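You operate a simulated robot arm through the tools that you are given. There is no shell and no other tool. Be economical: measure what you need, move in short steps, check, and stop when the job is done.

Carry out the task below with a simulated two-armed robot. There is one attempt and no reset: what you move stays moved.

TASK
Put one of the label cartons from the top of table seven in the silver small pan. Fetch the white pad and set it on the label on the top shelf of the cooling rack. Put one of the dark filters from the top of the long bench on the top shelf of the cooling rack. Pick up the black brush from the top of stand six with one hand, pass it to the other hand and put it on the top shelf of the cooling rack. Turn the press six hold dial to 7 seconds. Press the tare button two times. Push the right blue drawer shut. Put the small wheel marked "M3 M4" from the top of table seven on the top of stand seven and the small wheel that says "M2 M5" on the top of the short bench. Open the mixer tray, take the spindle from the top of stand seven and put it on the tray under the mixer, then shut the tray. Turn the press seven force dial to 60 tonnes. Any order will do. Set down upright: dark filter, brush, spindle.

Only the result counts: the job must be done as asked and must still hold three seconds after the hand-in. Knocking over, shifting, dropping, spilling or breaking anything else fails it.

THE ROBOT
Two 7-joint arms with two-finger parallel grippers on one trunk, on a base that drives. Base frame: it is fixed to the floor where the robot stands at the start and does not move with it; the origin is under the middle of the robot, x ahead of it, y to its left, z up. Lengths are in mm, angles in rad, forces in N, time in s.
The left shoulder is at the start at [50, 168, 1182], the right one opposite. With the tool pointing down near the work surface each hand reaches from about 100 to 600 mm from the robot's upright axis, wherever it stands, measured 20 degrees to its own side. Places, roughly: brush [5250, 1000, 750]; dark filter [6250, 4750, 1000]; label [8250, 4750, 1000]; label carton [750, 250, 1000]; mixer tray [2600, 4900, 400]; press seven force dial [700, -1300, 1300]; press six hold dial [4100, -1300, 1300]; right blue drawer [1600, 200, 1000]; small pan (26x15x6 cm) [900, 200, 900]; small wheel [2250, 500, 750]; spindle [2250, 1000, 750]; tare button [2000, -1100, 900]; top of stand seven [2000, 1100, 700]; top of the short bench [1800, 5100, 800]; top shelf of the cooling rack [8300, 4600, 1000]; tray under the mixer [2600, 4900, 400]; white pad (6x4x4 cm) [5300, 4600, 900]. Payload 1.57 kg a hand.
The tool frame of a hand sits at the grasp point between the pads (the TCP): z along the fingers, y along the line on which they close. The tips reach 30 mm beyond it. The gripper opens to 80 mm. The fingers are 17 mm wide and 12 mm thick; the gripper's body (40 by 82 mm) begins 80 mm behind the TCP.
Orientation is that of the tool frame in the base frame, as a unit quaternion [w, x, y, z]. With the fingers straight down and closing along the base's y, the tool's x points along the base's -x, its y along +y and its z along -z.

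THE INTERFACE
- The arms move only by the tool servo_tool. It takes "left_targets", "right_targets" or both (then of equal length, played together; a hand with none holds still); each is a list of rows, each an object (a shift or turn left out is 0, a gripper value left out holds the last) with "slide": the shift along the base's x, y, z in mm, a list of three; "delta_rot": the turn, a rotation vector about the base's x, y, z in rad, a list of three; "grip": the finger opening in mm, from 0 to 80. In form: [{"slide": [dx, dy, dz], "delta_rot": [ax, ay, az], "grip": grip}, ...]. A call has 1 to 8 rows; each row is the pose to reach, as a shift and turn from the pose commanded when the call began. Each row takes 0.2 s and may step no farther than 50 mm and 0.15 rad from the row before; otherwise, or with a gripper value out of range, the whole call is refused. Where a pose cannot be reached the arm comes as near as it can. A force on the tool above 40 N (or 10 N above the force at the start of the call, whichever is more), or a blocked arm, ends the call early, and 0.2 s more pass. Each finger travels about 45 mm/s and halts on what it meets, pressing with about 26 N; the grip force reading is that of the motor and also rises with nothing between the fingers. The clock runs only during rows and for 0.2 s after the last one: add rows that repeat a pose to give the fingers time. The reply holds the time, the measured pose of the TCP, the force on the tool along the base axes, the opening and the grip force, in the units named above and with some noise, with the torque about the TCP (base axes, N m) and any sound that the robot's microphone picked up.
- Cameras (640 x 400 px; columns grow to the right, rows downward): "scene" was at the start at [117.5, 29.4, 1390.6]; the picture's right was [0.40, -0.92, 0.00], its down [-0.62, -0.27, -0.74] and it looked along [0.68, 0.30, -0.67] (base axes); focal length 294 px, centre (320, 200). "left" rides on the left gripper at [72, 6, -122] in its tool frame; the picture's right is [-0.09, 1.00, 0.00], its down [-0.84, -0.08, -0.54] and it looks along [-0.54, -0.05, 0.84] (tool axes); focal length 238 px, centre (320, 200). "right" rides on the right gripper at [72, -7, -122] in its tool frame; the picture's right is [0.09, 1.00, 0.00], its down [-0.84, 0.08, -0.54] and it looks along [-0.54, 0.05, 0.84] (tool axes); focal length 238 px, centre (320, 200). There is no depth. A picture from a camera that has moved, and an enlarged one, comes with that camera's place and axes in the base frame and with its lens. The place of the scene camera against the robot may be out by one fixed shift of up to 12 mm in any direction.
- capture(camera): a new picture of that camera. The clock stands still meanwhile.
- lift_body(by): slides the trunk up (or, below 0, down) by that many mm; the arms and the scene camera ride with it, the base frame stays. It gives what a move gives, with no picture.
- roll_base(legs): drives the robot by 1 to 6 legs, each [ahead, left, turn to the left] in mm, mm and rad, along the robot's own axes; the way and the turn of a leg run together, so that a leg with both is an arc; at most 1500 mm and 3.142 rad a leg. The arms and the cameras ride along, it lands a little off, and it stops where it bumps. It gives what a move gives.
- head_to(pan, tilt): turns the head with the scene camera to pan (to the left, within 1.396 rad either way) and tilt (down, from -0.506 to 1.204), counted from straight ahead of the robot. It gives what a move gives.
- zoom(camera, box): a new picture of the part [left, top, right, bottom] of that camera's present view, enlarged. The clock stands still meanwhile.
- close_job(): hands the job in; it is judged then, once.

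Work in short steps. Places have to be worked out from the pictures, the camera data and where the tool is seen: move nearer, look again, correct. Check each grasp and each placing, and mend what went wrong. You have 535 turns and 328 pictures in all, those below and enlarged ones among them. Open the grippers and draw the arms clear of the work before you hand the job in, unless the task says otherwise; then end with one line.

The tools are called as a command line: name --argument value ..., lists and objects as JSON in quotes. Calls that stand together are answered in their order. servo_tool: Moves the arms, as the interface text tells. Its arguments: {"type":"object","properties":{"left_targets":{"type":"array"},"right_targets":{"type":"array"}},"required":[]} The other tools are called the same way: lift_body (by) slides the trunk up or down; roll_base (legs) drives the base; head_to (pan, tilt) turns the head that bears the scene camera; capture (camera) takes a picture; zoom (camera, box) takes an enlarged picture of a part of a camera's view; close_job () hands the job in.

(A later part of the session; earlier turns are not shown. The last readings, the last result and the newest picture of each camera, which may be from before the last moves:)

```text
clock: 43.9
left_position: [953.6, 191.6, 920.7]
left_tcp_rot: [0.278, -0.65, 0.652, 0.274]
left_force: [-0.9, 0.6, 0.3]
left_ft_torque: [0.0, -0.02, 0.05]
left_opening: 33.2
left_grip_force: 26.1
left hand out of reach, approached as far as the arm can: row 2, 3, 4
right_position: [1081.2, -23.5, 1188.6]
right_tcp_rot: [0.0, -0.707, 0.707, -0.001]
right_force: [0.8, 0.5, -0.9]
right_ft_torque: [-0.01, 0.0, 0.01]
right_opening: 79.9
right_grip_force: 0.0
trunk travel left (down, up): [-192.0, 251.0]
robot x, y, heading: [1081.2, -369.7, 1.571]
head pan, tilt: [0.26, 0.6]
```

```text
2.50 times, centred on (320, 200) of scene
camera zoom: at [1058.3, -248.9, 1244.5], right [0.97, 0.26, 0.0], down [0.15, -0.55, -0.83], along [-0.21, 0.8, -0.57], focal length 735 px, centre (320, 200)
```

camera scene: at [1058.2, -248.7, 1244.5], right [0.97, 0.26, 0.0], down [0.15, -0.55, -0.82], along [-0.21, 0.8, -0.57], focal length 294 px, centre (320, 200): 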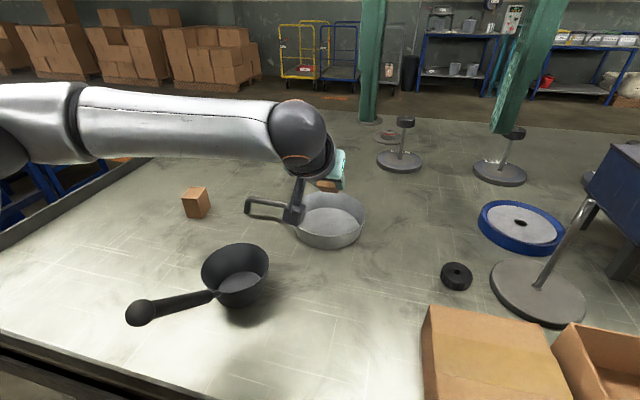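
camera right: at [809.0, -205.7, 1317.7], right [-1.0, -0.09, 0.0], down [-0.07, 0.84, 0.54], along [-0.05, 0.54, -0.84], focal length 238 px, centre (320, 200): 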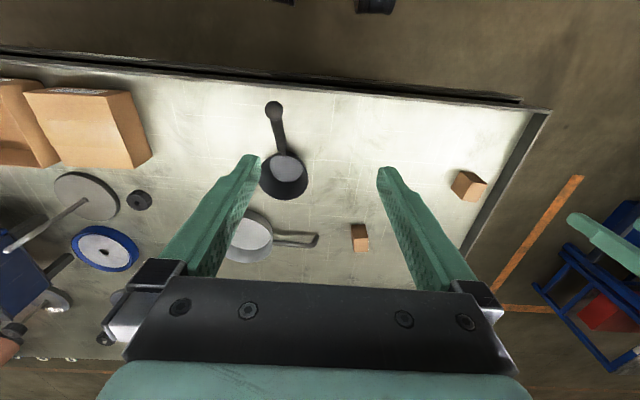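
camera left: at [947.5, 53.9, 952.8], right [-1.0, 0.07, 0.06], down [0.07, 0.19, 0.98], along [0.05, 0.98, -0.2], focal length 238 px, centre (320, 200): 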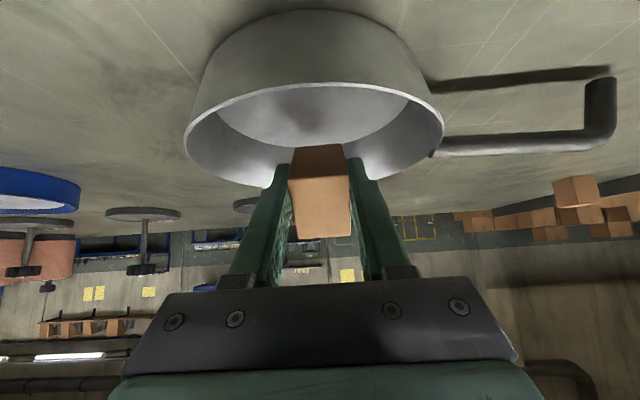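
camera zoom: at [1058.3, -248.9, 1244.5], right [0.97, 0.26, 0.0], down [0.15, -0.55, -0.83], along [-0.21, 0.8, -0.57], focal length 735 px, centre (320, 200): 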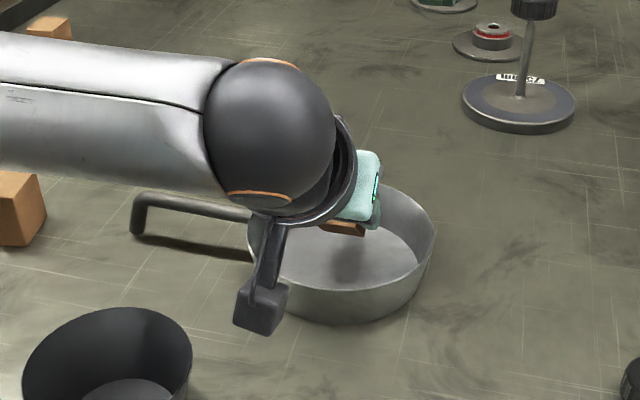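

Rim is ~897, table ~854; carton's lowest corner is ~20 mm above the pan floor. I lower 14 more and release.

servo_tool --left_targets '[{"slide": [0, 0, -8]}, {"slide": [0, 0, -14]}]'

servo_tool --left_targets '[{"slide": [0, 0, 0], "grip": 40}, {"slide": [0, 0, 0], "grip": 52}, {"slide": [0, 0, 0], "grip": 60}, {"slide": [0, 0, 0], "grip": 60}]'

capture --camera "left"

```text
clock: 44.5
left_position: [952.5, 190.8, 906.9]
left_tcp_rot: [0.278, -0.651, 0.651, 0.275]
left_force: [-0.1, 0.0, -1.2]
left_ft_torque: [0.0, 0.01, 0.02]
left_opening: 33.5
left_grip_force: 26.2
left hand out of reach, approached as far as the arm can: row 2
right_position: [1082.0, -22.1, 1187.0]
right_tcp_rot: [0.001, 0.707, -0.707, -0.001]
right_force: [1.0, 0.9, -0.5]
right_ft_torque: [0.0, 0.0, 0.04]
right_opening: 79.8
right_grip_force: 0.1
trunk travel left (down, up): [-192.0, 251.0]
robot x, y, heading: [1078.5, -369.1, 1.575]
head pan, tilt: [0.26, 0.6]
```

```text
clock: 45.5
left_position: [952.9, 190.6, 907.2]
left_tcp_rot: [-0.277, 0.651, -0.651, -0.275]
left_force: [0.0, 0.8, -0.5]
left_ft_torque: [-0.02, -0.01, -0.03]
left_opening: 60.0
left_grip_force: 0.0
right_position: [1081.1, -22.8, 1186.8]
right_tcp_rot: [0.0, 0.707, -0.707, -0.001]
right_force: [-0.5, -0.9, -1.5]
right_ft_torque: [0.03, 0.0, 0.02]
right_opening: 80.2
right_grip_force: 0.0
trunk travel left (down, up): [-192.0, 251.0]
robot x, y, heading: [1080.2, -367.6, 1.567]
head pan, tilt: [0.26, 0.6]
```

```text
293 pictures are left
camera left: at [945.0, 52.4, 939.9], right [-1.0, 0.07, 0.06], down [0.07, 0.19, 0.98], along [0.05, 0.98, -0.2], focal length 238 px, centre (320, 200)
```

left: 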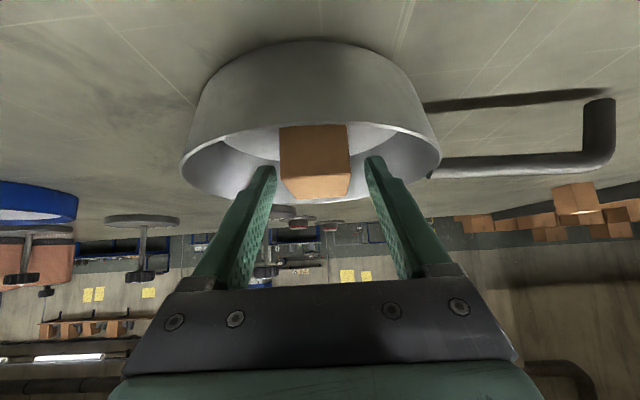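

Carton is in the pan. I withdraw upward and untilt.

servo_tool --left_targets '[{"slide": [0, -10, 40]}, {"slide": [0, -20, 80]}, {"slide": [0, -40, 110], "delta_rot": [-0.15, 0, 0]}, {"slide": [0, -60, 140], "delta_rot": [-0.3, 0, 0]}, {"slide": [0, -80, 160], "delta_rot": [-0.45, 0, 0]}, {"slide": [0, -100, 180], "delta_rot": [-0.6, 0, 0]}, {"slide": [0, -120, 190], "delta_rot": [-0.75, 0, 0]}, {"slide": [0, -150, 200], "delta_rot": [-0.8, 0, 0]}]'

capture --camera "scene"

```text
clock: 47.3
left_position: [919.7, 20.7, 1095.3]
left_tcp_rot: [-0.001, 0.708, -0.706, 0.0]
left_force: [0.1, 0.5, -0.3]
left_ft_torque: [-0.01, -0.05, -0.02]
left_opening: 60.0
left_grip_force: 0.1
left hand out of reach, approached as far as the arm can: row 4, 5, 6, 7, 8
right_position: [1080.7, -21.9, 1186.2]
right_tcp_rot: [0.001, -0.707, 0.707, -0.001]
right_force: [0.2, 0.3, -0.8]
right_ft_torque: [-0.01, -0.01, -0.02]
right_opening: 79.8
right_grip_force: 0.1
trunk travel left (down, up): [-192.0, 251.0]
robot x, y, heading: [1081.8, -371.8, 1.573]
head pan, tilt: [0.26, 0.6]
```

```text
292 pictures are left
camera scene: at [1058.4, -248.9, 1244.5], right [0.97, 0.26, 0.0], down [0.15, -0.55, -0.83], along [-0.21, 0.8, -0.56], focal length 294 px, centre (320, 200)
```

scene: 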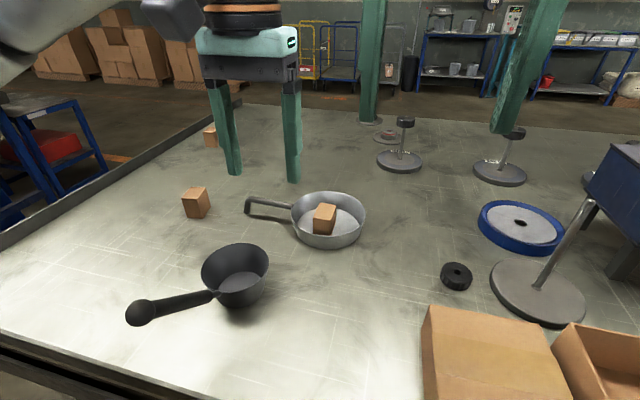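

Carton task done. Now drive along the table to the drawer cabinet and survey there.

roll_base --legs '[[-120, 0, 0.0], [0, -450, 0]]'

head_to --pan 0.0 --tilt 0.5

capture --camera "scene"

capture --camera "right"

```text
clock: 52.6
left_position: [1370.5, -96.5, 1095.1]
left_tcp_rot: [0.002, -0.707, 0.707, 0.0]
left_force: [0.5, 0.3, 1.0]
left_ft_torque: [-0.05, 0.01, 0.0]
left_opening: 60.3
left_grip_force: 0.1
right_position: [1532.5, -142.4, 1188.6]
right_tcp_rot: [0.0, -0.707, 0.707, 0.0]
right_force: [0.2, -0.3, 0.2]
right_ft_torque: [0.02, 0.0, 0.01]
right_opening: 79.9
right_grip_force: 0.0
trunk travel left (down, up): [-192.0, 251.0]
robot x, y, heading: [1528.8, -488.9, 1.567]
head pan, tilt: [0.26, 0.6]
```

```text
clock: 53.4
left_position: [1371.4, -96.3, 1095.7]
left_tcp_rot: [-0.003, 0.707, -0.707, 0.0]
left_force: [-0.4, 0.3, 0.0]
left_ft_torque: [-0.01, 0.04, 0.03]
left_opening: 60.1
left_grip_force: 0.0
right_position: [1531.3, -141.6, 1187.8]
right_tcp_rot: [0.0, -0.707, 0.707, 0.0]
right_force: [0.4, 0.3, 0.7]
right_ft_torque: [-0.01, 0.0, 0.02]
right_opening: 80.1
right_grip_force: 0.1
trunk travel left (down, up): [-192.0, 251.0]
robot x, y, heading: [1526.9, -487.5, 1.569]
head pan, tilt: [0.0, 0.499]
```

```text
291 pictures are left
camera scene: at [1531.1, -362.7, 1253.6], right [1.0, 0.0, 0.0], down [0.0, -0.48, -0.88], along [0.0, 0.88, -0.48], focal length 294 px, centre (320, 200)
```

scene: 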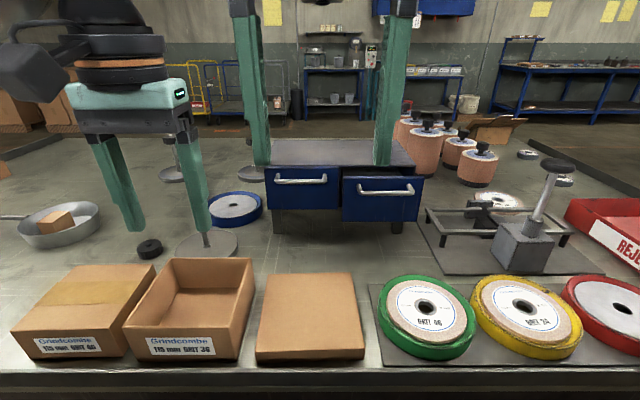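

```text
290 pictures are left
camera right: at [1539.2, -215.4, 1310.4], right [-1.0, -0.09, 0.0], down [-0.08, 0.84, 0.54], along [-0.05, 0.54, -0.84], focal length 238 px, centre (320, 200)
```

right: 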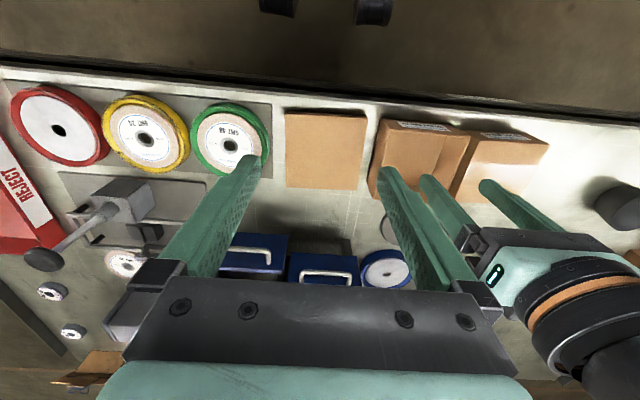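

The right blue drawer juts out; small white wheels lie at the far right of the table. Zoom on these.

zoom --camera "scene" --box '[400, 100, 640, 250]'

zoom --camera "right" --box '[0, 170, 320, 370]'

zoom --camera "scene" --box '[230, 130, 450, 250]'

```text
2.67 times, centred on (520, 175) of scene
camera zoom: at [1531.1, -362.7, 1253.6], right [1.0, 0.0, 0.0], down [0.0, -0.48, -0.88], along [0.0, 0.88, -0.48], focal length 784 px, centre (-213, 267)
```

zoom: 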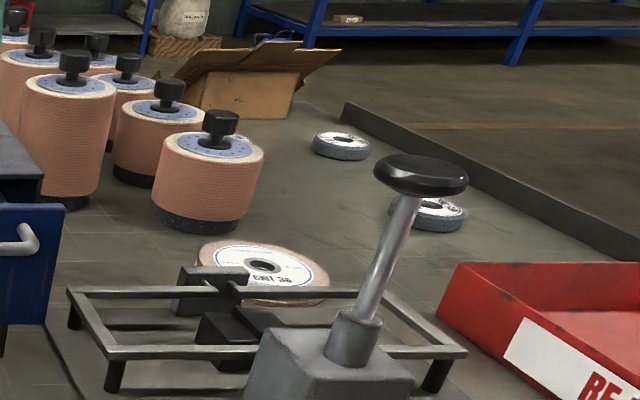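

```text
2.00 times, centred on (160, 270) of right
camera zoom: at [1539.2, -215.4, 1310.4], right [-1.0, -0.09, 0.0], down [-0.08, 0.84, 0.54], along [-0.05, 0.54, -0.84], focal length 477 px, centre (640, 60)
```

zoom: 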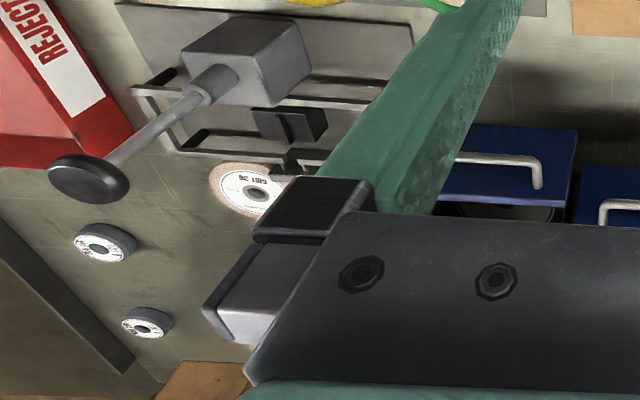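

```text
2.91 times, centred on (340, 190) of scene
camera zoom: at [1531.1, -362.7, 1253.6], right [1.0, 0.0, 0.0], down [0.0, -0.48, -0.88], along [0.0, 0.88, -0.48], focal length 856 px, centre (262, 229)
```

zoom: 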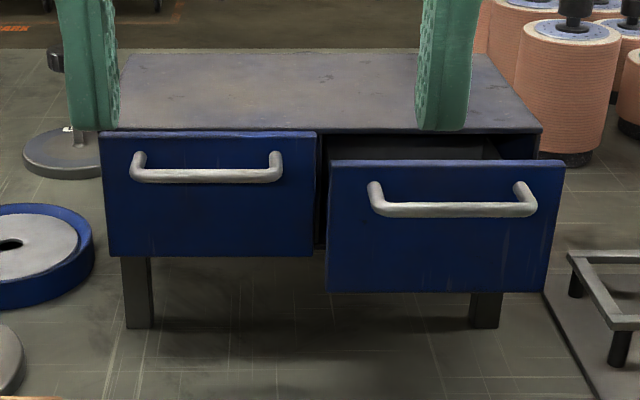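

The right drawer front is out by ~50 mm; handle about [1638,95,1000]. I drive closer, then push with tilted fingertips.

roll_base --legs '[[115, 0, 0.0]]'

servo_tool --right_targets '[{"slide": [30, 0, -20], "grip": 0, "delta_rot": [0.14, 0, 0]}, {"slide": [60, 0, -50], "delta_rot": [0.28, 0, 0]}, {"slide": [85, 10, -80], "delta_rot": [0.42, 0, 0]}, {"slide": [103, 20, -110], "delta_rot": [0.56, 0, 0]}, {"slide": [103, 30, -130], "delta_rot": [0.7, 0, 0]}, {"slide": [103, 40, -150], "delta_rot": [0.84, 0, 0]}, {"slide": [103, 50, -165], "delta_rot": [0.98, 0, 0]}, {"slide": [103, 50, -165], "delta_rot": [1.1, 0, 0]}]'

capture --camera "scene"

capture --camera "right"

```text
clock: 54.6
left_position: [1371.4, 17.6, 1094.6]
left_tcp_rot: [-0.003, 0.707, -0.707, -0.001]
left_force: [-0.2, 1.1, -0.2]
left_ft_torque: [-0.02, -0.03, 0.01]
left_opening: 59.9
left_grip_force: 0.0
right_position: [1531.3, -26.0, 1187.4]
right_tcp_rot: [0.0, -0.706, 0.708, 0.0]
right_force: [0.4, 0.4, -0.9]
right_ft_torque: [0.0, 0.0, -0.04]
right_opening: 80.2
right_grip_force: 0.0
trunk travel left (down, up): [-192.0, 251.0]
robot x, y, heading: [1529.8, -373.4, 1.569]
head pan, tilt: [0.0, 0.499]
```

```text
clock: 56.4
left_position: [1371.2, 17.9, 1095.1]
left_tcp_rot: [0.003, -0.707, 0.707, -0.001]
left_force: [-0.6, 0.9, 0.1]
left_ft_torque: [-0.01, 0.02, -0.03]
left_opening: 59.9
left_grip_force: 0.0
right_position: [1635.7, 22.0, 1021.4]
right_tcp_rot: [0.37, -0.601, 0.604, 0.371]
right_force: [0.1, 0.1, 0.1]
right_ft_torque: [0.01, 0.01, 0.02]
right_opening: 0.0
right_grip_force: 21.1
trunk travel left (down, up): [-192.0, 251.0]
robot x, y, heading: [1529.5, -376.0, 1.572]
head pan, tilt: [0.0, 0.499]
```

```text
286 pictures are left
camera scene: at [1531.3, -248.2, 1253.6], right [1.0, 0.0, 0.0], down [0.0, -0.48, -0.88], along [0.0, 0.88, -0.48], focal length 294 px, centre (320, 200)
```

scene: 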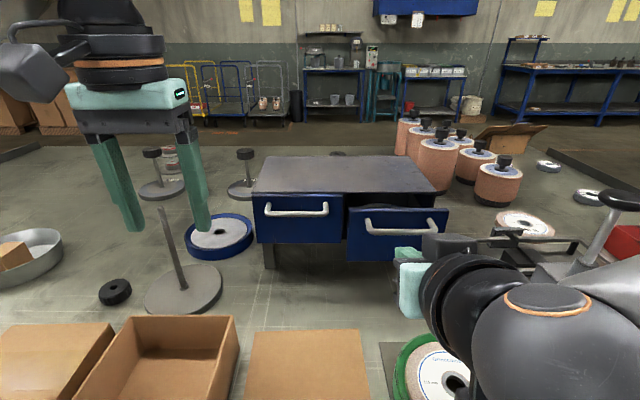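

```text
285 pictures are left
camera right: at [1642.8, -120.6, 1014.1], right [-1.0, -0.04, -0.08], down [-0.07, -0.11, 0.99], along [-0.05, 0.99, 0.1], focal length 238 px, centre (320, 200)
```

right: 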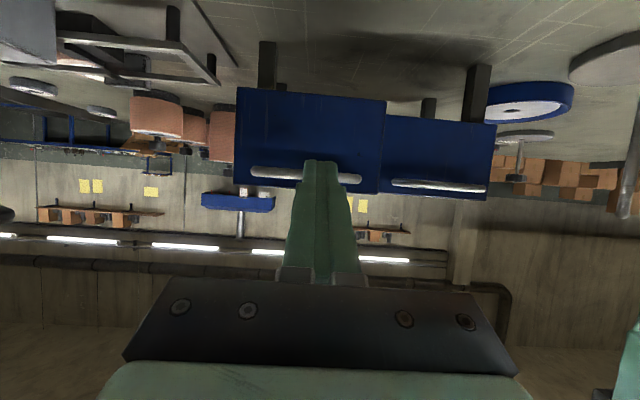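

Fingertips at [1636,49,1007]; the right face centre is ≈[1646,~120,970]. I lower to below the handle, then advance.

servo_tool --right_targets '[{"slide": [5, 0, -25]}, {"slide": [10, 0, -48]}, {"slide": [10, 25, -50]}, {"slide": [10, 50, -50]}, {"slide": [10, 65, -50]}]'

capture --camera "right"

```text
clock: 57.6
left_position: [1370.8, 18.1, 1094.9]
left_tcp_rot: [0.002, -0.707, 0.707, 0.0]
left_force: [-0.5, -0.3, 0.3]
left_ft_torque: [0.03, -0.01, -0.02]
left_opening: 60.1
left_grip_force: 0.0
right_position: [1644.7, 87.1, 972.5]
right_tcp_rot: [-0.369, 0.603, -0.602, -0.371]
right_force: [0.6, -0.5, -0.7]
right_ft_torque: [-0.03, 0.04, 0.04]
right_opening: 0.0
right_grip_force: 20.9
right hand out of reach, approached as far as the arm can: row 1, 2
trunk travel left (down, up): [-192.0, 251.0]
robot x, y, heading: [1531.4, -373.9, 1.566]
head pan, tilt: [0.0, 0.499]
```

```text
284 pictures are left
camera right: at [1652.3, -55.4, 964.9], right [-1.0, -0.04, -0.08], down [-0.08, -0.1, 0.99], along [-0.05, 0.99, 0.1], focal length 238 px, centre (320, 200)
```

right: 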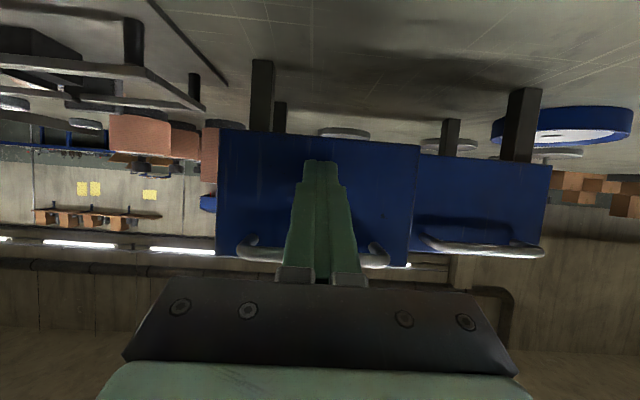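

Not yet touching; I push forward in small steps.

servo_tool --right_targets '[{"slide": [0, 15, 0]}, {"slide": [0, 30, 0]}, {"slide": [0, 45, 0]}, {"slide": [0, 55, 0]}]'

capture --camera "right"

capture --camera "scene"

```text
clock: 58.6
left_position: [1372.5, 15.1, 1095.2]
left_tcp_rot: [0.005, -0.706, 0.708, 0.001]
left_force: [0.0, -0.5, -0.9]
left_ft_torque: [-0.03, 0.02, 0.0]
left_opening: 59.9
left_grip_force: 0.1
right_position: [1644.8, 134.0, 972.6]
right_tcp_rot: [-0.367, 0.605, -0.603, -0.369]
right_force: [4.8, -23.4, 6.2]
right_ft_torque: [0.05, -0.2, -0.16]
right_opening: 0.1
right_grip_force: 21.6
trunk travel left (down, up): [-192.0, 251.0]
robot x, y, heading: [1531.1, -376.5, 1.565]
head pan, tilt: [0.0, 0.499]
stopped in row 4 (right hand): the force on the tool passed its limit at 44 N (the readings are from after the stop); the commanded pose is now the measured one
```

```text
283 pictures are left
camera right: at [1653.2, -9.3, 965.3], right [-1.0, -0.05, -0.08], down [-0.08, -0.1, 0.99], along [-0.05, 0.99, 0.09], focal length 238 px, centre (320, 200)
```

right: 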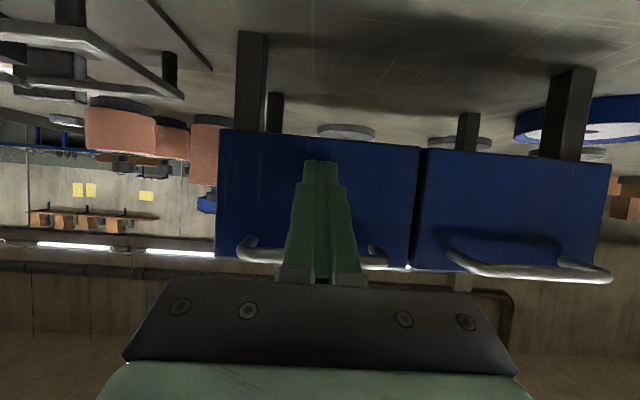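

```text
282 pictures are left
camera scene: at [1532.3, -252.4, 1254.2], right [1.0, 0.0, 0.0], down [0.0, -0.48, -0.88], along [0.0, 0.88, -0.48], focal length 294 px, centre (320, 200)
```

scene: 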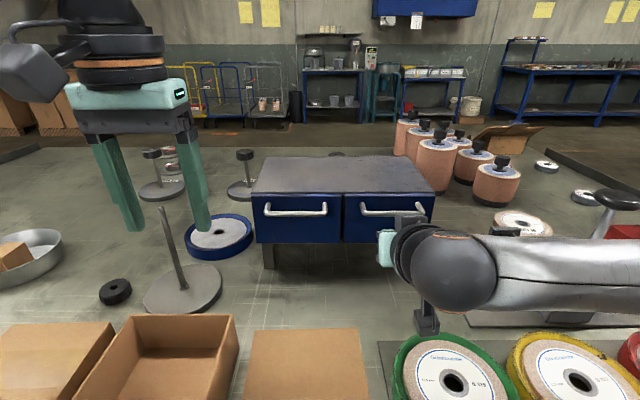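

The drawer met its stop and is flush. Withdraw the hand.

servo_tool --right_targets '[{"slide": [0, -25, 0]}, {"slide": [0, -60, 5]}, {"slide": [0, -90, 35]}, {"slide": [0, -100, 75], "delta_rot": [-0.14, 0, 0]}, {"slide": [0, -110, 110], "delta_rot": [-0.28, 0, 0]}, {"slide": [0, -120, 140], "delta_rot": [-0.42, 0, 0]}, {"slide": [0, -130, 170], "delta_rot": [-0.56, 0, 0]}, {"slide": [0, -140, 200], "delta_rot": [-0.7, 0, 0]}]'

zoom --camera "scene" --box '[230, 130, 450, 290]'

```text
clock: 60.4
left_position: [1371.4, 16.7, 1095.0]
left_tcp_rot: [0.002, -0.707, 0.708, 0.001]
left_force: [-0.7, 0.8, 0.5]
left_ft_torque: [0.03, 0.02, -0.01]
left_opening: 59.8
left_grip_force: 0.1
right_position: [1644.4, -3.3, 1170.9]
right_tcp_rot: [-0.136, 0.695, -0.693, -0.137]
right_force: [-0.5, -0.7, -0.2]
right_ft_torque: [0.0, 0.01, 0.02]
right_opening: 0.0
right_grip_force: 21.3
trunk travel left (down, up): [-192.0, 251.0]
robot x, y, heading: [1529.4, -370.7, 1.57]
head pan, tilt: [0.0, 0.499]
```

```text
2.50 times, centred on (340, 210) of scene
camera zoom: at [1531.4, -249.0, 1253.6], right [1.0, 0.0, 0.0], down [0.0, -0.48, -0.88], along [0.0, 0.88, -0.48], focal length 735 px, centre (270, 175)
```

zoom: 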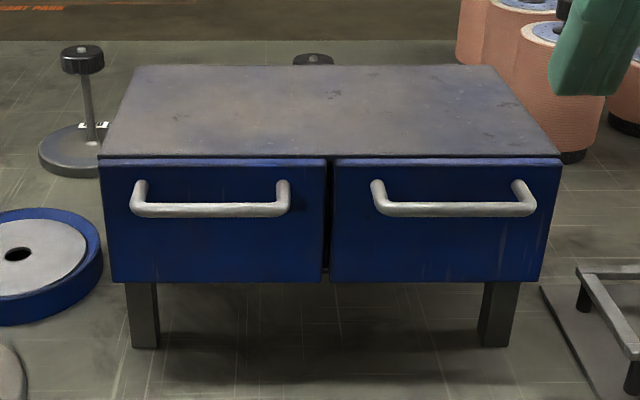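

Both drawers are shut flush. I tuck the hands back and drive off towards the tare button, looking around first.

servo_tool --right_targets '[{"slide": [0, -30, 20], "delta_rot": [-0.14, 0, 0]}, {"slide": [0, -60, 20], "delta_rot": [-0.28, 0, 0]}, {"slide": [0, -80, 20], "delta_rot": [-0.388, 0, 0]}]' --left_targets '[{"slide": [0, -30, 30]}, {"slide": [0, -60, 60]}, {"slide": [0, -80, 90]}]'

roll_base --legs '[[-270, 0, 0.0], [0, 0, -1.5708], [0, 0, -1.5708]]'

capture --camera "scene"

```text
clock: 61.2
left_position: [1365.5, -67.7, 1177.3]
left_tcp_rot: [0.004, -0.707, 0.707, -0.001]
left_force: [-0.2, 0.9, -0.1]
left_ft_torque: [-0.01, 0.01, 0.0]
left_opening: 59.9
left_grip_force: 0.0
left hand out of reach, approached as far as the arm can: row 3
right_position: [1644.6, -83.8, 1190.3]
right_tcp_rot: [0.0, 0.708, -0.706, -0.002]
right_force: [-0.6, 0.2, -0.5]
right_ft_torque: [-0.02, 0.01, -0.03]
right_opening: 0.0
right_grip_force: 21.1
trunk travel left (down, up): [-192.0, 251.0]
robot x, y, heading: [1532.2, -377.7, 1.568]
head pan, tilt: [0.0, 0.499]
```

```text
clock: 70.8
left_position: [1692.3, -956.7, 1177.0]
left_tcp_rot: [0.001, 0.709, 0.705, -0.004]
left_force: [-1.1, 0.0, 0.1]
left_ft_torque: [-0.01, -0.03, -0.02]
left_opening: 59.9
left_grip_force: 0.0
right_position: [1413.6, -939.5, 1191.0]
right_tcp_rot: [0.002, 0.71, 0.705, 0.001]
right_force: [-0.1, 0.2, 0.0]
right_ft_torque: [-0.03, 0.01, -0.01]
right_opening: 0.0
right_grip_force: 21.7
trunk travel left (down, up): [-192.0, 251.0]
robot x, y, heading: [1530.5, -647.4, -1.577]
head pan, tilt: [0.0, 0.499]
```

```text
280 pictures are left
camera scene: at [1529.1, -781.4, 1253.6], right [-1.0, 0.01, 0.0], down [0.0, 0.48, -0.88], along [-0.01, -0.88, -0.48], focal length 294 px, centre (320, 200)
```

scene: 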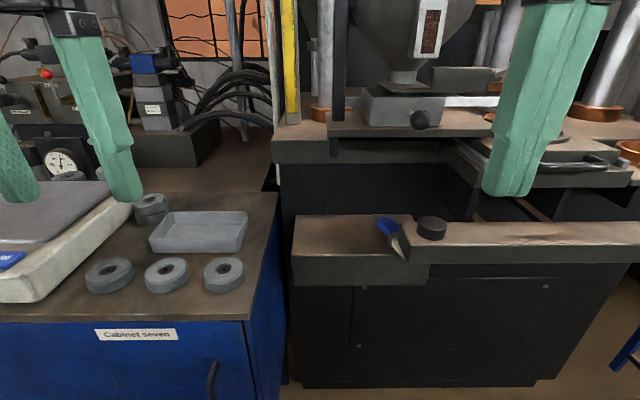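

Cabinet seven with a balance is to my left; I look at it.

head_to --pan 0.65 --tilt 0.6

capture --camera "scene"

```text
clock: 71.8
left_position: [1692.6, -956.6, 1176.1]
left_tcp_rot: [0.0, 0.71, 0.704, -0.004]
left_force: [-0.2, -0.7, 0.2]
left_ft_torque: [0.02, 0.0, -0.01]
left_opening: 60.0
left_grip_force: 0.1
right_position: [1413.4, -937.9, 1190.3]
right_tcp_rot: [0.002, 0.708, 0.706, 0.001]
right_force: [0.8, -0.7, -0.1]
right_ft_torque: [0.01, -0.01, 0.01]
right_opening: 0.1
right_grip_force: 21.5
trunk travel left (down, up): [-192.0, 251.0]
robot x, y, heading: [1529.9, -646.3, -1.584]
head pan, tilt: [0.649, 0.6]
```

```text
279 pictures are left
camera scene: at [1582.7, -761.4, 1244.5], right [-0.8, -0.6, 0.0], down [-0.34, 0.45, -0.83], along [0.49, -0.66, -0.56], focal length 294 px, centre (320, 200)
```

scene: 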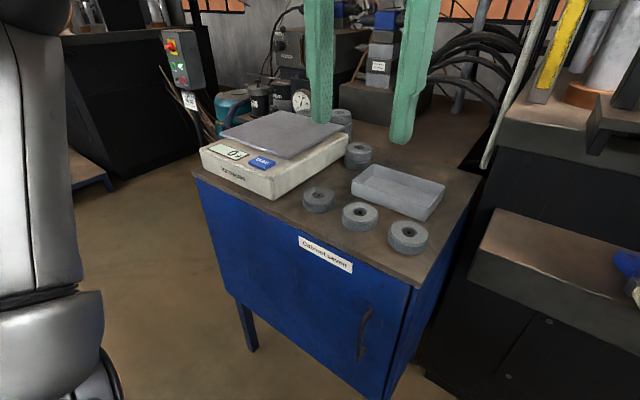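

zoom --camera "scene" --box '[180, 100, 360, 220]'

```text
3.33 times, centred on (270, 160) of scene
camera zoom: at [1582.7, -761.4, 1244.5], right [-0.8, -0.6, 0.0], down [-0.34, 0.45, -0.83], along [0.49, -0.66, -0.56], focal length 980 px, centre (487, 333)
```

zoom: 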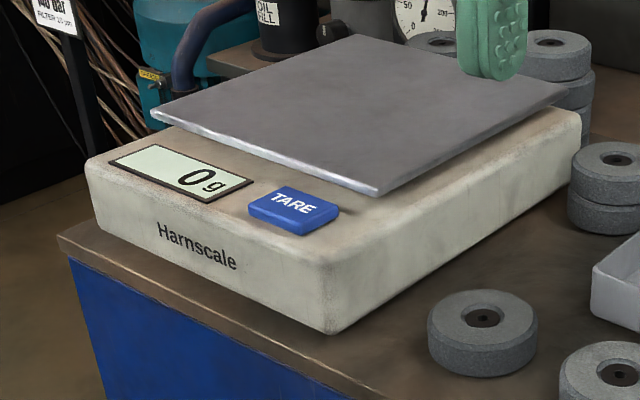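

TARE button is near [2070,-1205,~910]. I drive so the left hand is over it.

roll_base --legs '[[100, 380, 0.01]]'

head_to --pan 0.25 --tilt 0.9

capture --camera "scene"

capture --camera "left"

```text
clock: 75.7
left_position: [2070.2, -1057.3, 1177.2]
left_tcp_rot: [0.0, 0.708, 0.707, -0.004]
left_force: [0.2, -0.3, 0.1]
left_ft_torque: [-0.01, 0.0, -0.01]
left_opening: 60.3
left_grip_force: 0.0
right_position: [1791.0, -1042.4, 1190.6]
right_tcp_rot: [0.002, 0.705, 0.709, 0.001]
right_force: [-0.1, -0.3, -1.0]
right_ft_torque: [0.0, 0.0, 0.0]
right_opening: 0.0
right_grip_force: 21.2
trunk travel left (down, up): [-192.0, 251.0]
robot x, y, heading: [1905.0, -746.0, -1.566]
head pan, tilt: [0.649, 0.6]
```

```text
clock: 76.6
left_position: [2069.7, -1057.0, 1177.1]
left_tcp_rot: [0.001, 0.708, 0.707, -0.004]
left_force: [-0.2, -0.4, -0.3]
left_ft_torque: [-0.01, 0.0, 0.01]
left_opening: 60.2
left_grip_force: 0.0
right_position: [1789.8, -1041.7, 1189.7]
right_tcp_rot: [0.002, 0.705, 0.709, 0.0]
right_force: [-0.1, 0.0, -0.9]
right_ft_torque: [0.02, 0.04, 0.03]
right_opening: 0.2
right_grip_force: 21.2
trunk travel left (down, up): [-192.0, 251.0]
robot x, y, heading: [1903.4, -751.4, -1.572]
head pan, tilt: [0.25, 0.901]
```

```text
277 pictures are left
camera scene: at [1924.4, -866.2, 1219.8], right [-0.97, -0.25, 0.0], down [-0.19, 0.76, -0.62], along [0.15, -0.6, -0.78], focal length 294 px, centre (320, 200)
```

scene: 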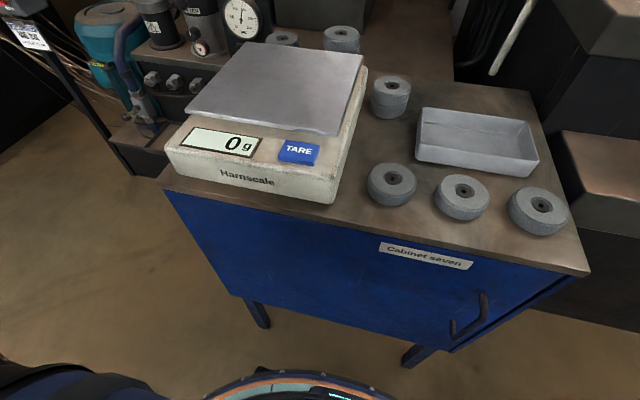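

```text
276 pictures are left
camera left: at [2077.3, -985.5, 1298.6], right [1.0, -0.09, -0.01], down [-0.07, -0.83, 0.55], along [-0.05, -0.54, -0.84], focal length 238 px, centre (320, 200)
```

left: 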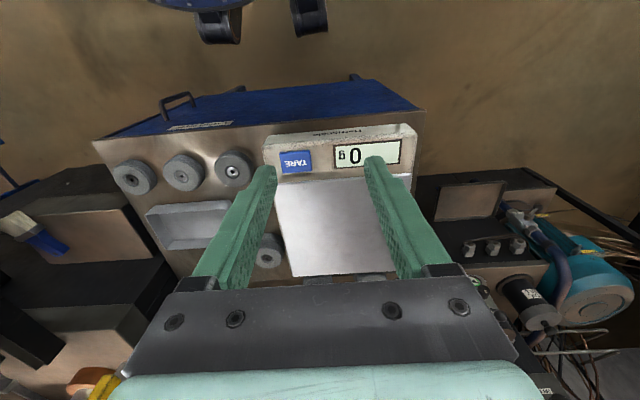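

Button estimated at [2025,-1138,~945]. I close the left gripper and move above it.

servo_tool --left_targets '[{"slide": [-10, -20, -30], "grip": 0}, {"slide": [-22, -40, -65]}, {"slide": [-33, -60, -100]}, {"slide": [-45, -81, -125]}, {"slide": [-45, -81, -130]}, {"slide": [-45, -81, -130]}]'

capture --camera "left"

zoom --camera "scene" --box '[160, 40, 400, 210]'

```text
clock: 78.0
left_position: [2040.7, -1136.0, 1051.1]
left_tcp_rot: [0.0, 0.708, 0.706, -0.003]
left_force: [0.0, -0.2, -0.9]
left_ft_torque: [-0.01, 0.0, 0.0]
left_opening: 0.0
left_grip_force: 21.3
left hand out of reach, approached as far as the arm can: row 3, 4, 5, 6
right_position: [1791.6, -1042.7, 1190.9]
right_tcp_rot: [0.001, 0.706, 0.708, 0.0]
right_force: [0.0, 0.6, 1.2]
right_ft_torque: [0.0, 0.0, 0.02]
right_opening: 0.1
right_grip_force: 20.8
trunk travel left (down, up): [-192.0, 251.0]
robot x, y, heading: [1903.3, -745.8, -1.574]
head pan, tilt: [0.25, 0.901]
```

```text
275 pictures are left
camera left: at [2047.6, -1063.9, 1172.7], right [1.0, -0.09, -0.01], down [-0.07, -0.83, 0.55], along [-0.05, -0.54, -0.84], focal length 238 px, centre (320, 200)
```

left: 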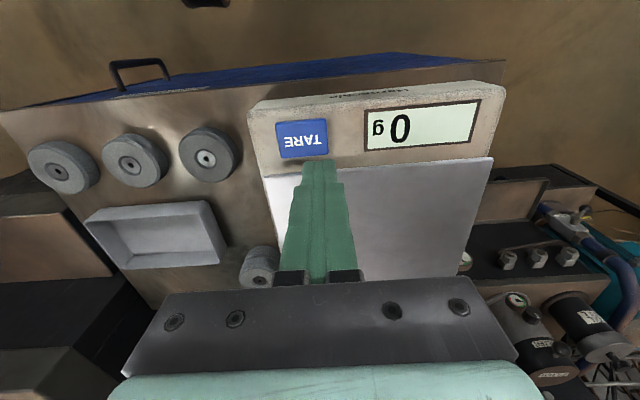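

```text
2.35 times, centred on (280, 125) of scene
camera zoom: at [1924.2, -866.3, 1219.7], right [-0.97, -0.25, 0.0], down [-0.19, 0.76, -0.62], along [0.15, -0.6, -0.78], focal length 692 px, centre (414, 376)
```

zoom: 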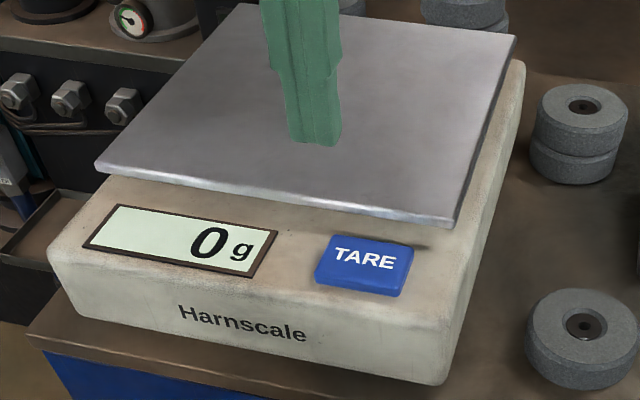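

Consistent: the button is at about [2022,-1142]. I go over it and down to near contact.

servo_tool --left_targets '[{"slide": [-10, -3, -30]}, {"slide": [-18, -6, -55]}, {"slide": [-18, -6, -65]}]'

zoom --camera "scene" --box '[160, 40, 400, 210]'

capture --camera "left"

```text
clock: 78.8
left_position: [2023.6, -1144.1, 984.9]
left_tcp_rot: [-0.001, 0.706, 0.709, -0.005]
left_force: [0.0, 0.9, -0.2]
left_ft_torque: [0.0, -0.01, -0.03]
left_opening: 0.1
left_grip_force: 21.5
right_position: [1791.5, -1043.0, 1189.1]
right_tcp_rot: [0.002, 0.706, 0.708, 0.0]
right_force: [0.2, 0.2, 0.4]
right_ft_torque: [-0.04, -0.01, -0.03]
right_opening: 0.1
right_grip_force: 21.3
trunk travel left (down, up): [-192.0, 251.0]
robot x, y, heading: [1903.9, -748.3, -1.574]
head pan, tilt: [0.25, 0.901]
```

```text
2.35 times, centred on (280, 125) of scene
camera zoom: at [1924.4, -866.4, 1219.7], right [-0.97, -0.25, 0.0], down [-0.19, 0.76, -0.62], along [0.15, -0.6, -0.78], focal length 692 px, centre (414, 376)
```

zoom: 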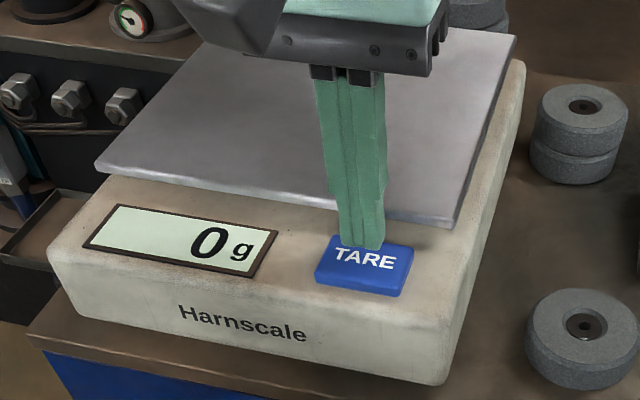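

```text
272 pictures are left
camera left: at [2030.5, -1070.3, 1106.9], right [1.0, -0.09, -0.01], down [-0.07, -0.83, 0.55], along [-0.05, -0.55, -0.84], focal length 238 px, centre (320, 200)
```

left: 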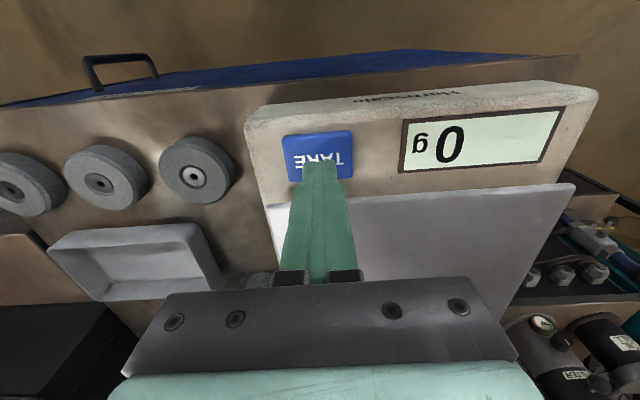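

Aligned with the button. I descend in small steps watching the force and sound.

servo_tool --left_targets '[{"slide": [-1, 2, -5]}, {"slide": [-1, 2, -10]}, {"slide": [-1, 2, -15]}]'

```text
clock: 79.6
left_position: [2020.8, -1140.0, 972.1]
left_tcp_rot: [0.0, 0.707, 0.707, -0.005]
left_force: [2.0, 0.9, 8.2]
left_ft_torque: [0.08, -0.08, -0.02]
left_opening: 0.0
left_grip_force: 21.4
right_position: [1790.5, -1042.4, 1190.1]
right_tcp_rot: [0.003, 0.706, 0.708, -0.001]
right_force: [-0.2, -0.7, 0.7]
right_ft_torque: [-0.02, 0.01, 0.01]
right_opening: 0.2
right_grip_force: 21.0
trunk travel left (down, up): [-192.0, 251.0]
robot x, y, heading: [1902.6, -747.5, -1.577]
head pan, tilt: [0.25, 0.901]
heard: click
```

A click was heard at 8 N. I release and look at the display.

servo_tool --left_targets '[{"slide": [0, 0, 8]}, {"slide": [0, 0, 15]}]'

zoom --camera "scene" --box '[160, 40, 400, 210]'

```text
clock: 80.2
left_position: [2023.3, -1139.9, 986.9]
left_tcp_rot: [-0.002, 0.705, 0.709, -0.005]
left_force: [-1.0, 0.9, 0.3]
left_ft_torque: [-0.01, -0.01, -0.01]
left_opening: 0.2
left_grip_force: 21.0
right_position: [1790.4, -1042.6, 1190.9]
right_tcp_rot: [0.001, 0.705, 0.709, 0.001]
right_force: [-0.3, 0.1, 0.1]
right_ft_torque: [0.01, 0.01, 0.01]
right_opening: 0.0
right_grip_force: 20.9
trunk travel left (down, up): [-192.0, 251.0]
robot x, y, heading: [1906.0, -748.1, -1.57]
head pan, tilt: [0.25, 0.901]
```

```text
2.35 times, centred on (280, 125) of scene
camera zoom: at [1924.3, -866.1, 1219.7], right [-0.97, -0.25, 0.0], down [-0.19, 0.76, -0.62], along [0.15, -0.6, -0.78], focal length 692 px, centre (414, 376)
```

zoom: 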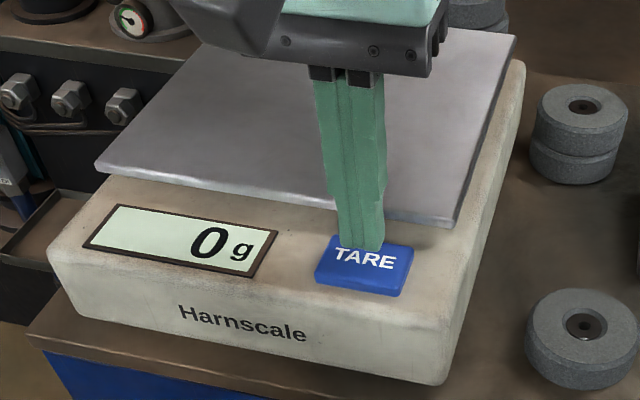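

One press registered (one click). Second press, identically.

servo_tool --left_targets '[{"slide": [0, 0, -5]}, {"slide": [0, 0, -10]}, {"slide": [0, 0, -15]}]'

servo_tool --left_targets '[{"slide": [0, 0, 8]}, {"slide": [0, 0, 30]}, {"slide": [0, 0, 70]}, {"slide": [0, 20, 110]}, {"slide": [0, 50, 140]}]'

```text
clock: 81.0
left_position: [2021.2, -1139.7, 972.3]
left_tcp_rot: [0.001, 0.707, 0.707, -0.006]
left_force: [1.2, -0.2, 7.3]
left_ft_torque: [0.08, -0.05, -0.01]
left_opening: 0.0
left_grip_force: 20.7
right_position: [1790.2, -1042.8, 1189.6]
right_tcp_rot: [0.001, 0.706, 0.709, 0.001]
right_force: [0.4, 0.4, 0.3]
right_ft_torque: [-0.03, -0.01, -0.04]
right_opening: 0.0
right_grip_force: 21.2
trunk travel left (down, up): [-192.0, 251.0]
robot x, y, heading: [1903.8, -748.8, -1.581]
head pan, tilt: [0.25, 0.901]
heard: click
```

```text
clock: 82.2
left_position: [2038.7, -1083.0, 1109.0]
left_tcp_rot: [0.0, 0.707, 0.707, -0.003]
left_force: [0.6, 0.6, -0.2]
left_ft_torque: [0.04, -0.03, -0.04]
left_opening: 0.3
left_grip_force: 21.3
left hand out of reach, approached as far as the arm can: row 2, 3, 4, 5
right_position: [1789.9, -1041.8, 1189.9]
right_tcp_rot: [0.001, 0.706, 0.708, 0.001]
right_force: [0.2, -1.0, 0.3]
right_ft_torque: [-0.01, 0.01, -0.02]
right_opening: 0.0
right_grip_force: 21.3
trunk travel left (down, up): [-192.0, 251.0]
robot x, y, heading: [1905.1, -749.9, -1.573]
head pan, tilt: [0.25, 0.901]
```

Two clicks heard: tare done. Now drive to press seven and raise the trunk.

roll_base --legs '[[50, -1150, 0.0]]'

lift_body --by 200

head_to --pan 0.0 --tilt 0.3

capture --camera "scene"

```text
clock: 92.5
left_position: [881.0, -1128.1, 1106.8]
left_tcp_rot: [0.001, 0.71, 0.704, -0.004]
left_force: [-0.7, 0.7, -0.3]
left_ft_torque: [-0.01, 0.01, 0.0]
left_opening: 0.1
left_grip_force: 21.7
right_position: [633.3, -1084.2, 1190.0]
right_tcp_rot: [0.002, 0.709, 0.706, 0.0]
right_force: [-0.2, -0.7, 0.3]
right_ft_torque: [-0.02, 0.0, 0.0]
right_opening: 0.0
right_grip_force: 21.3
trunk travel left (down, up): [-192.0, 251.0]
robot x, y, heading: [751.7, -792.7, -1.576]
head pan, tilt: [0.25, 0.901]
```

```text
clock: 94.7
left_position: [881.8, -1128.9, 1307.7]
left_tcp_rot: [0.0, 0.709, 0.705, -0.004]
left_force: [0.9, 1.0, 0.8]
left_ft_torque: [0.01, 0.01, -0.04]
left_opening: 0.1
left_grip_force: 21.5
right_position: [635.5, -1085.3, 1389.3]
right_tcp_rot: [0.001, 0.709, 0.705, 0.0]
right_force: [-0.1, 0.5, -0.5]
right_ft_torque: [0.02, 0.04, -0.03]
right_opening: 0.2
right_grip_force: 20.8
trunk travel left (down, up): [-392.0, 51.0]
robot x, y, heading: [748.7, -789.4, -1.576]
head pan, tilt: [0.25, 0.901]
```

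```text
clock: 95.7
left_position: [882.5, -1128.7, 1307.4]
left_tcp_rot: [0.0, 0.71, 0.704, -0.004]
left_force: [0.6, 1.0, 0.3]
left_ft_torque: [0.01, -0.01, 0.02]
left_opening: 0.0
left_grip_force: 21.5
right_position: [634.3, -1084.6, 1390.2]
right_tcp_rot: [0.002, 0.709, 0.706, 0.0]
right_force: [0.0, 0.3, -0.2]
right_ft_torque: [-0.02, 0.0, -0.01]
right_opening: 0.0
right_grip_force: 21.1
trunk travel left (down, up): [-392.0, 51.0]
robot x, y, heading: [746.7, -794.2, -1.579]
head pan, tilt: [0.0, 0.3]
```

```text
270 pictures are left
camera scene: at [750.2, -930.1, 1471.9], right [-1.0, 0.01, 0.0], down [0.0, 0.3, -0.95], along [-0.01, -0.95, -0.3], focal length 294 px, centre (320, 200)
```

scene: 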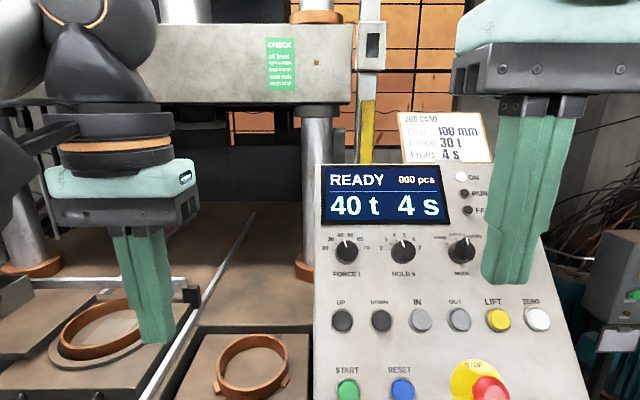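

The panel faces me. Zoom at the force dial.

zoom --camera "scene" --box '[305, 155, 425, 295]'

```text
2.86 times, centred on (365, 225) of scene
camera zoom: at [750.2, -930.1, 1471.9], right [-1.0, 0.01, 0.0], down [0.0, 0.3, -0.95], along [-0.01, -0.95, -0.3], focal length 840 px, centre (191, 129)
```

zoom: 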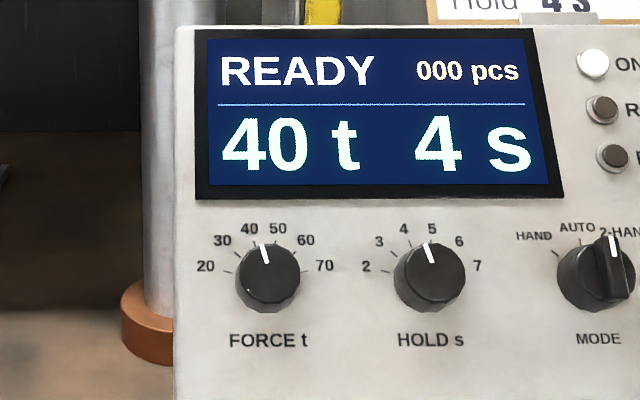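

I take the right and left hand views to triangulate the panel.

capture --camera "right"

capture --camera "left"

```text
268 pictures are left
camera right: at [628.1, -1014.6, 1512.5], right [1.0, 0.09, 0.0], down [0.07, -0.84, 0.54], along [0.05, -0.54, -0.84], focal length 238 px, centre (320, 200)
```

right: 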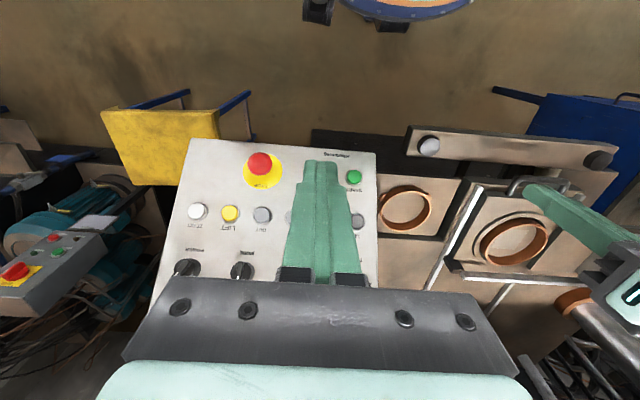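

```text
267 pictures are left
camera left: at [889.2, -1056.6, 1428.7], right [0.99, -0.1, -0.01], down [-0.08, -0.83, 0.55], along [-0.06, -0.54, -0.84], focal length 238 px, centre (320, 200)
```

left: 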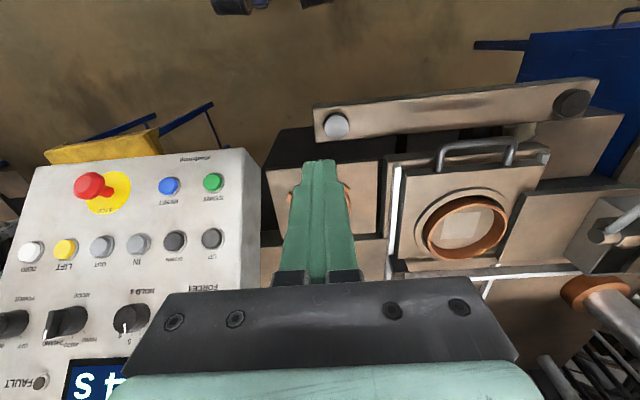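

Panel leans ~45°; force knob near [702,-1356,1253]. I shift the base a bit and bring the right hand to a stand-off along the panel normal.

roll_base --legs '[[40, 80, 0.0]]'

lift_body --by 50

servo_tool --right_targets '[{"slide": [0, -10, 0], "delta_rot": [-0.14, 0, 0], "grip": 60}, {"slide": [0, -20, -10], "delta_rot": [-0.28, 0, 0]}, {"slide": [0, -40, -20], "delta_rot": [-0.42, 0, 0]}, {"slide": [0, -60, -40], "delta_rot": [-0.56, 0, 0]}, {"slide": [0, -80, -60], "delta_rot": [-0.7, 0, 0]}, {"slide": [0, -100, -80], "delta_rot": [-0.785, 0, 0]}]'

capture --camera "right"

capture --camera "scene"

```text
clock: 97.1
left_position: [960.4, -1170.1, 1307.9]
left_tcp_rot: [-0.001, 0.709, 0.705, -0.004]
left_force: [0.3, -0.3, 0.2]
left_ft_torque: [0.02, 0.01, -0.01]
left_opening: 0.0
left_grip_force: 21.1
right_position: [712.5, -1125.1, 1390.7]
right_tcp_rot: [0.001, 0.709, 0.705, 0.0]
right_force: [0.2, -0.2, 0.4]
right_ft_torque: [0.01, 0.06, -0.02]
right_opening: 0.0
right_grip_force: 21.3
trunk travel left (down, up): [-392.0, 51.0]
robot x, y, heading: [826.2, -832.5, -1.581]
head pan, tilt: [0.0, 0.3]
```

```text
clock: 98.0
left_position: [959.3, -1169.2, 1357.4]
left_tcp_rot: [0.0, 0.71, 0.704, -0.004]
left_force: [-0.1, 0.3, 0.2]
left_ft_torque: [0.01, 0.01, 0.01]
left_opening: 0.0
left_grip_force: 21.3
right_position: [712.3, -1125.6, 1439.9]
right_tcp_rot: [0.002, 0.709, 0.705, 0.0]
right_force: [-0.2, -0.8, 0.1]
right_ft_torque: [0.04, 0.01, 0.02]
right_opening: 0.1
right_grip_force: 21.0
trunk travel left (down, up): [-442.0, 1.0]
robot x, y, heading: [828.4, -831.8, -1.579]
head pan, tilt: [0.0, 0.3]
```

```text
clock: 99.4
left_position: [959.7, -1168.6, 1356.3]
left_tcp_rot: [0.0, 0.71, 0.705, -0.004]
left_force: [0.6, -0.2, 0.2]
left_ft_torque: [0.0, 0.0, 0.0]
left_opening: 0.1
left_grip_force: 21.2
right_position: [712.5, -1225.4, 1361.1]
right_tcp_rot: [0.273, 0.654, 0.652, -0.27]
right_force: [0.4, 0.1, -0.8]
right_ft_torque: [0.01, -0.01, 0.01]
right_opening: 60.1
right_grip_force: 0.0
trunk travel left (down, up): [-442.0, 1.0]
robot x, y, heading: [828.7, -834.1, -1.58]
head pan, tilt: [0.0, 0.3]
```

```text
266 pictures are left
camera right: at [705.9, -1089.9, 1396.3], right [1.0, 0.06, -0.06], down [0.07, -0.2, 0.98], along [0.05, -0.98, -0.21], focal length 238 px, centre (320, 200)
```

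right: 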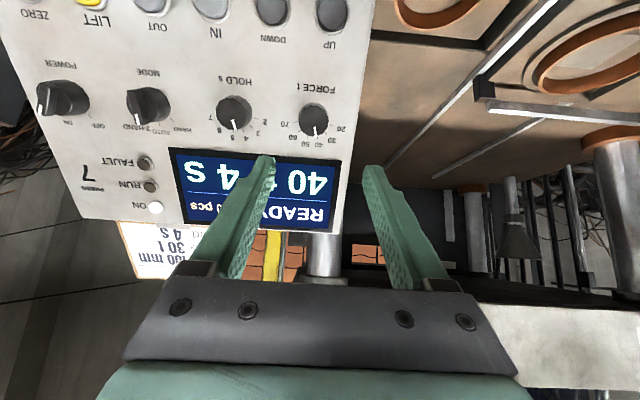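

```text
265 pictures are left
camera scene: at [828.2, -971.2, 1521.9], right [-1.0, 0.01, 0.0], down [0.0, 0.3, -0.96], along [-0.01, -0.96, -0.3], focal length 294 px, centre (320, 200)
```

scene: 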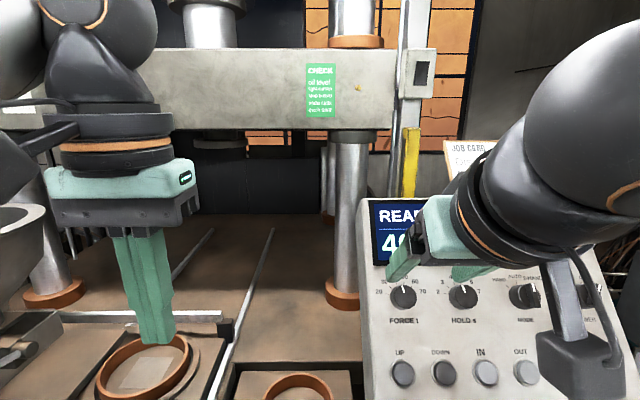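

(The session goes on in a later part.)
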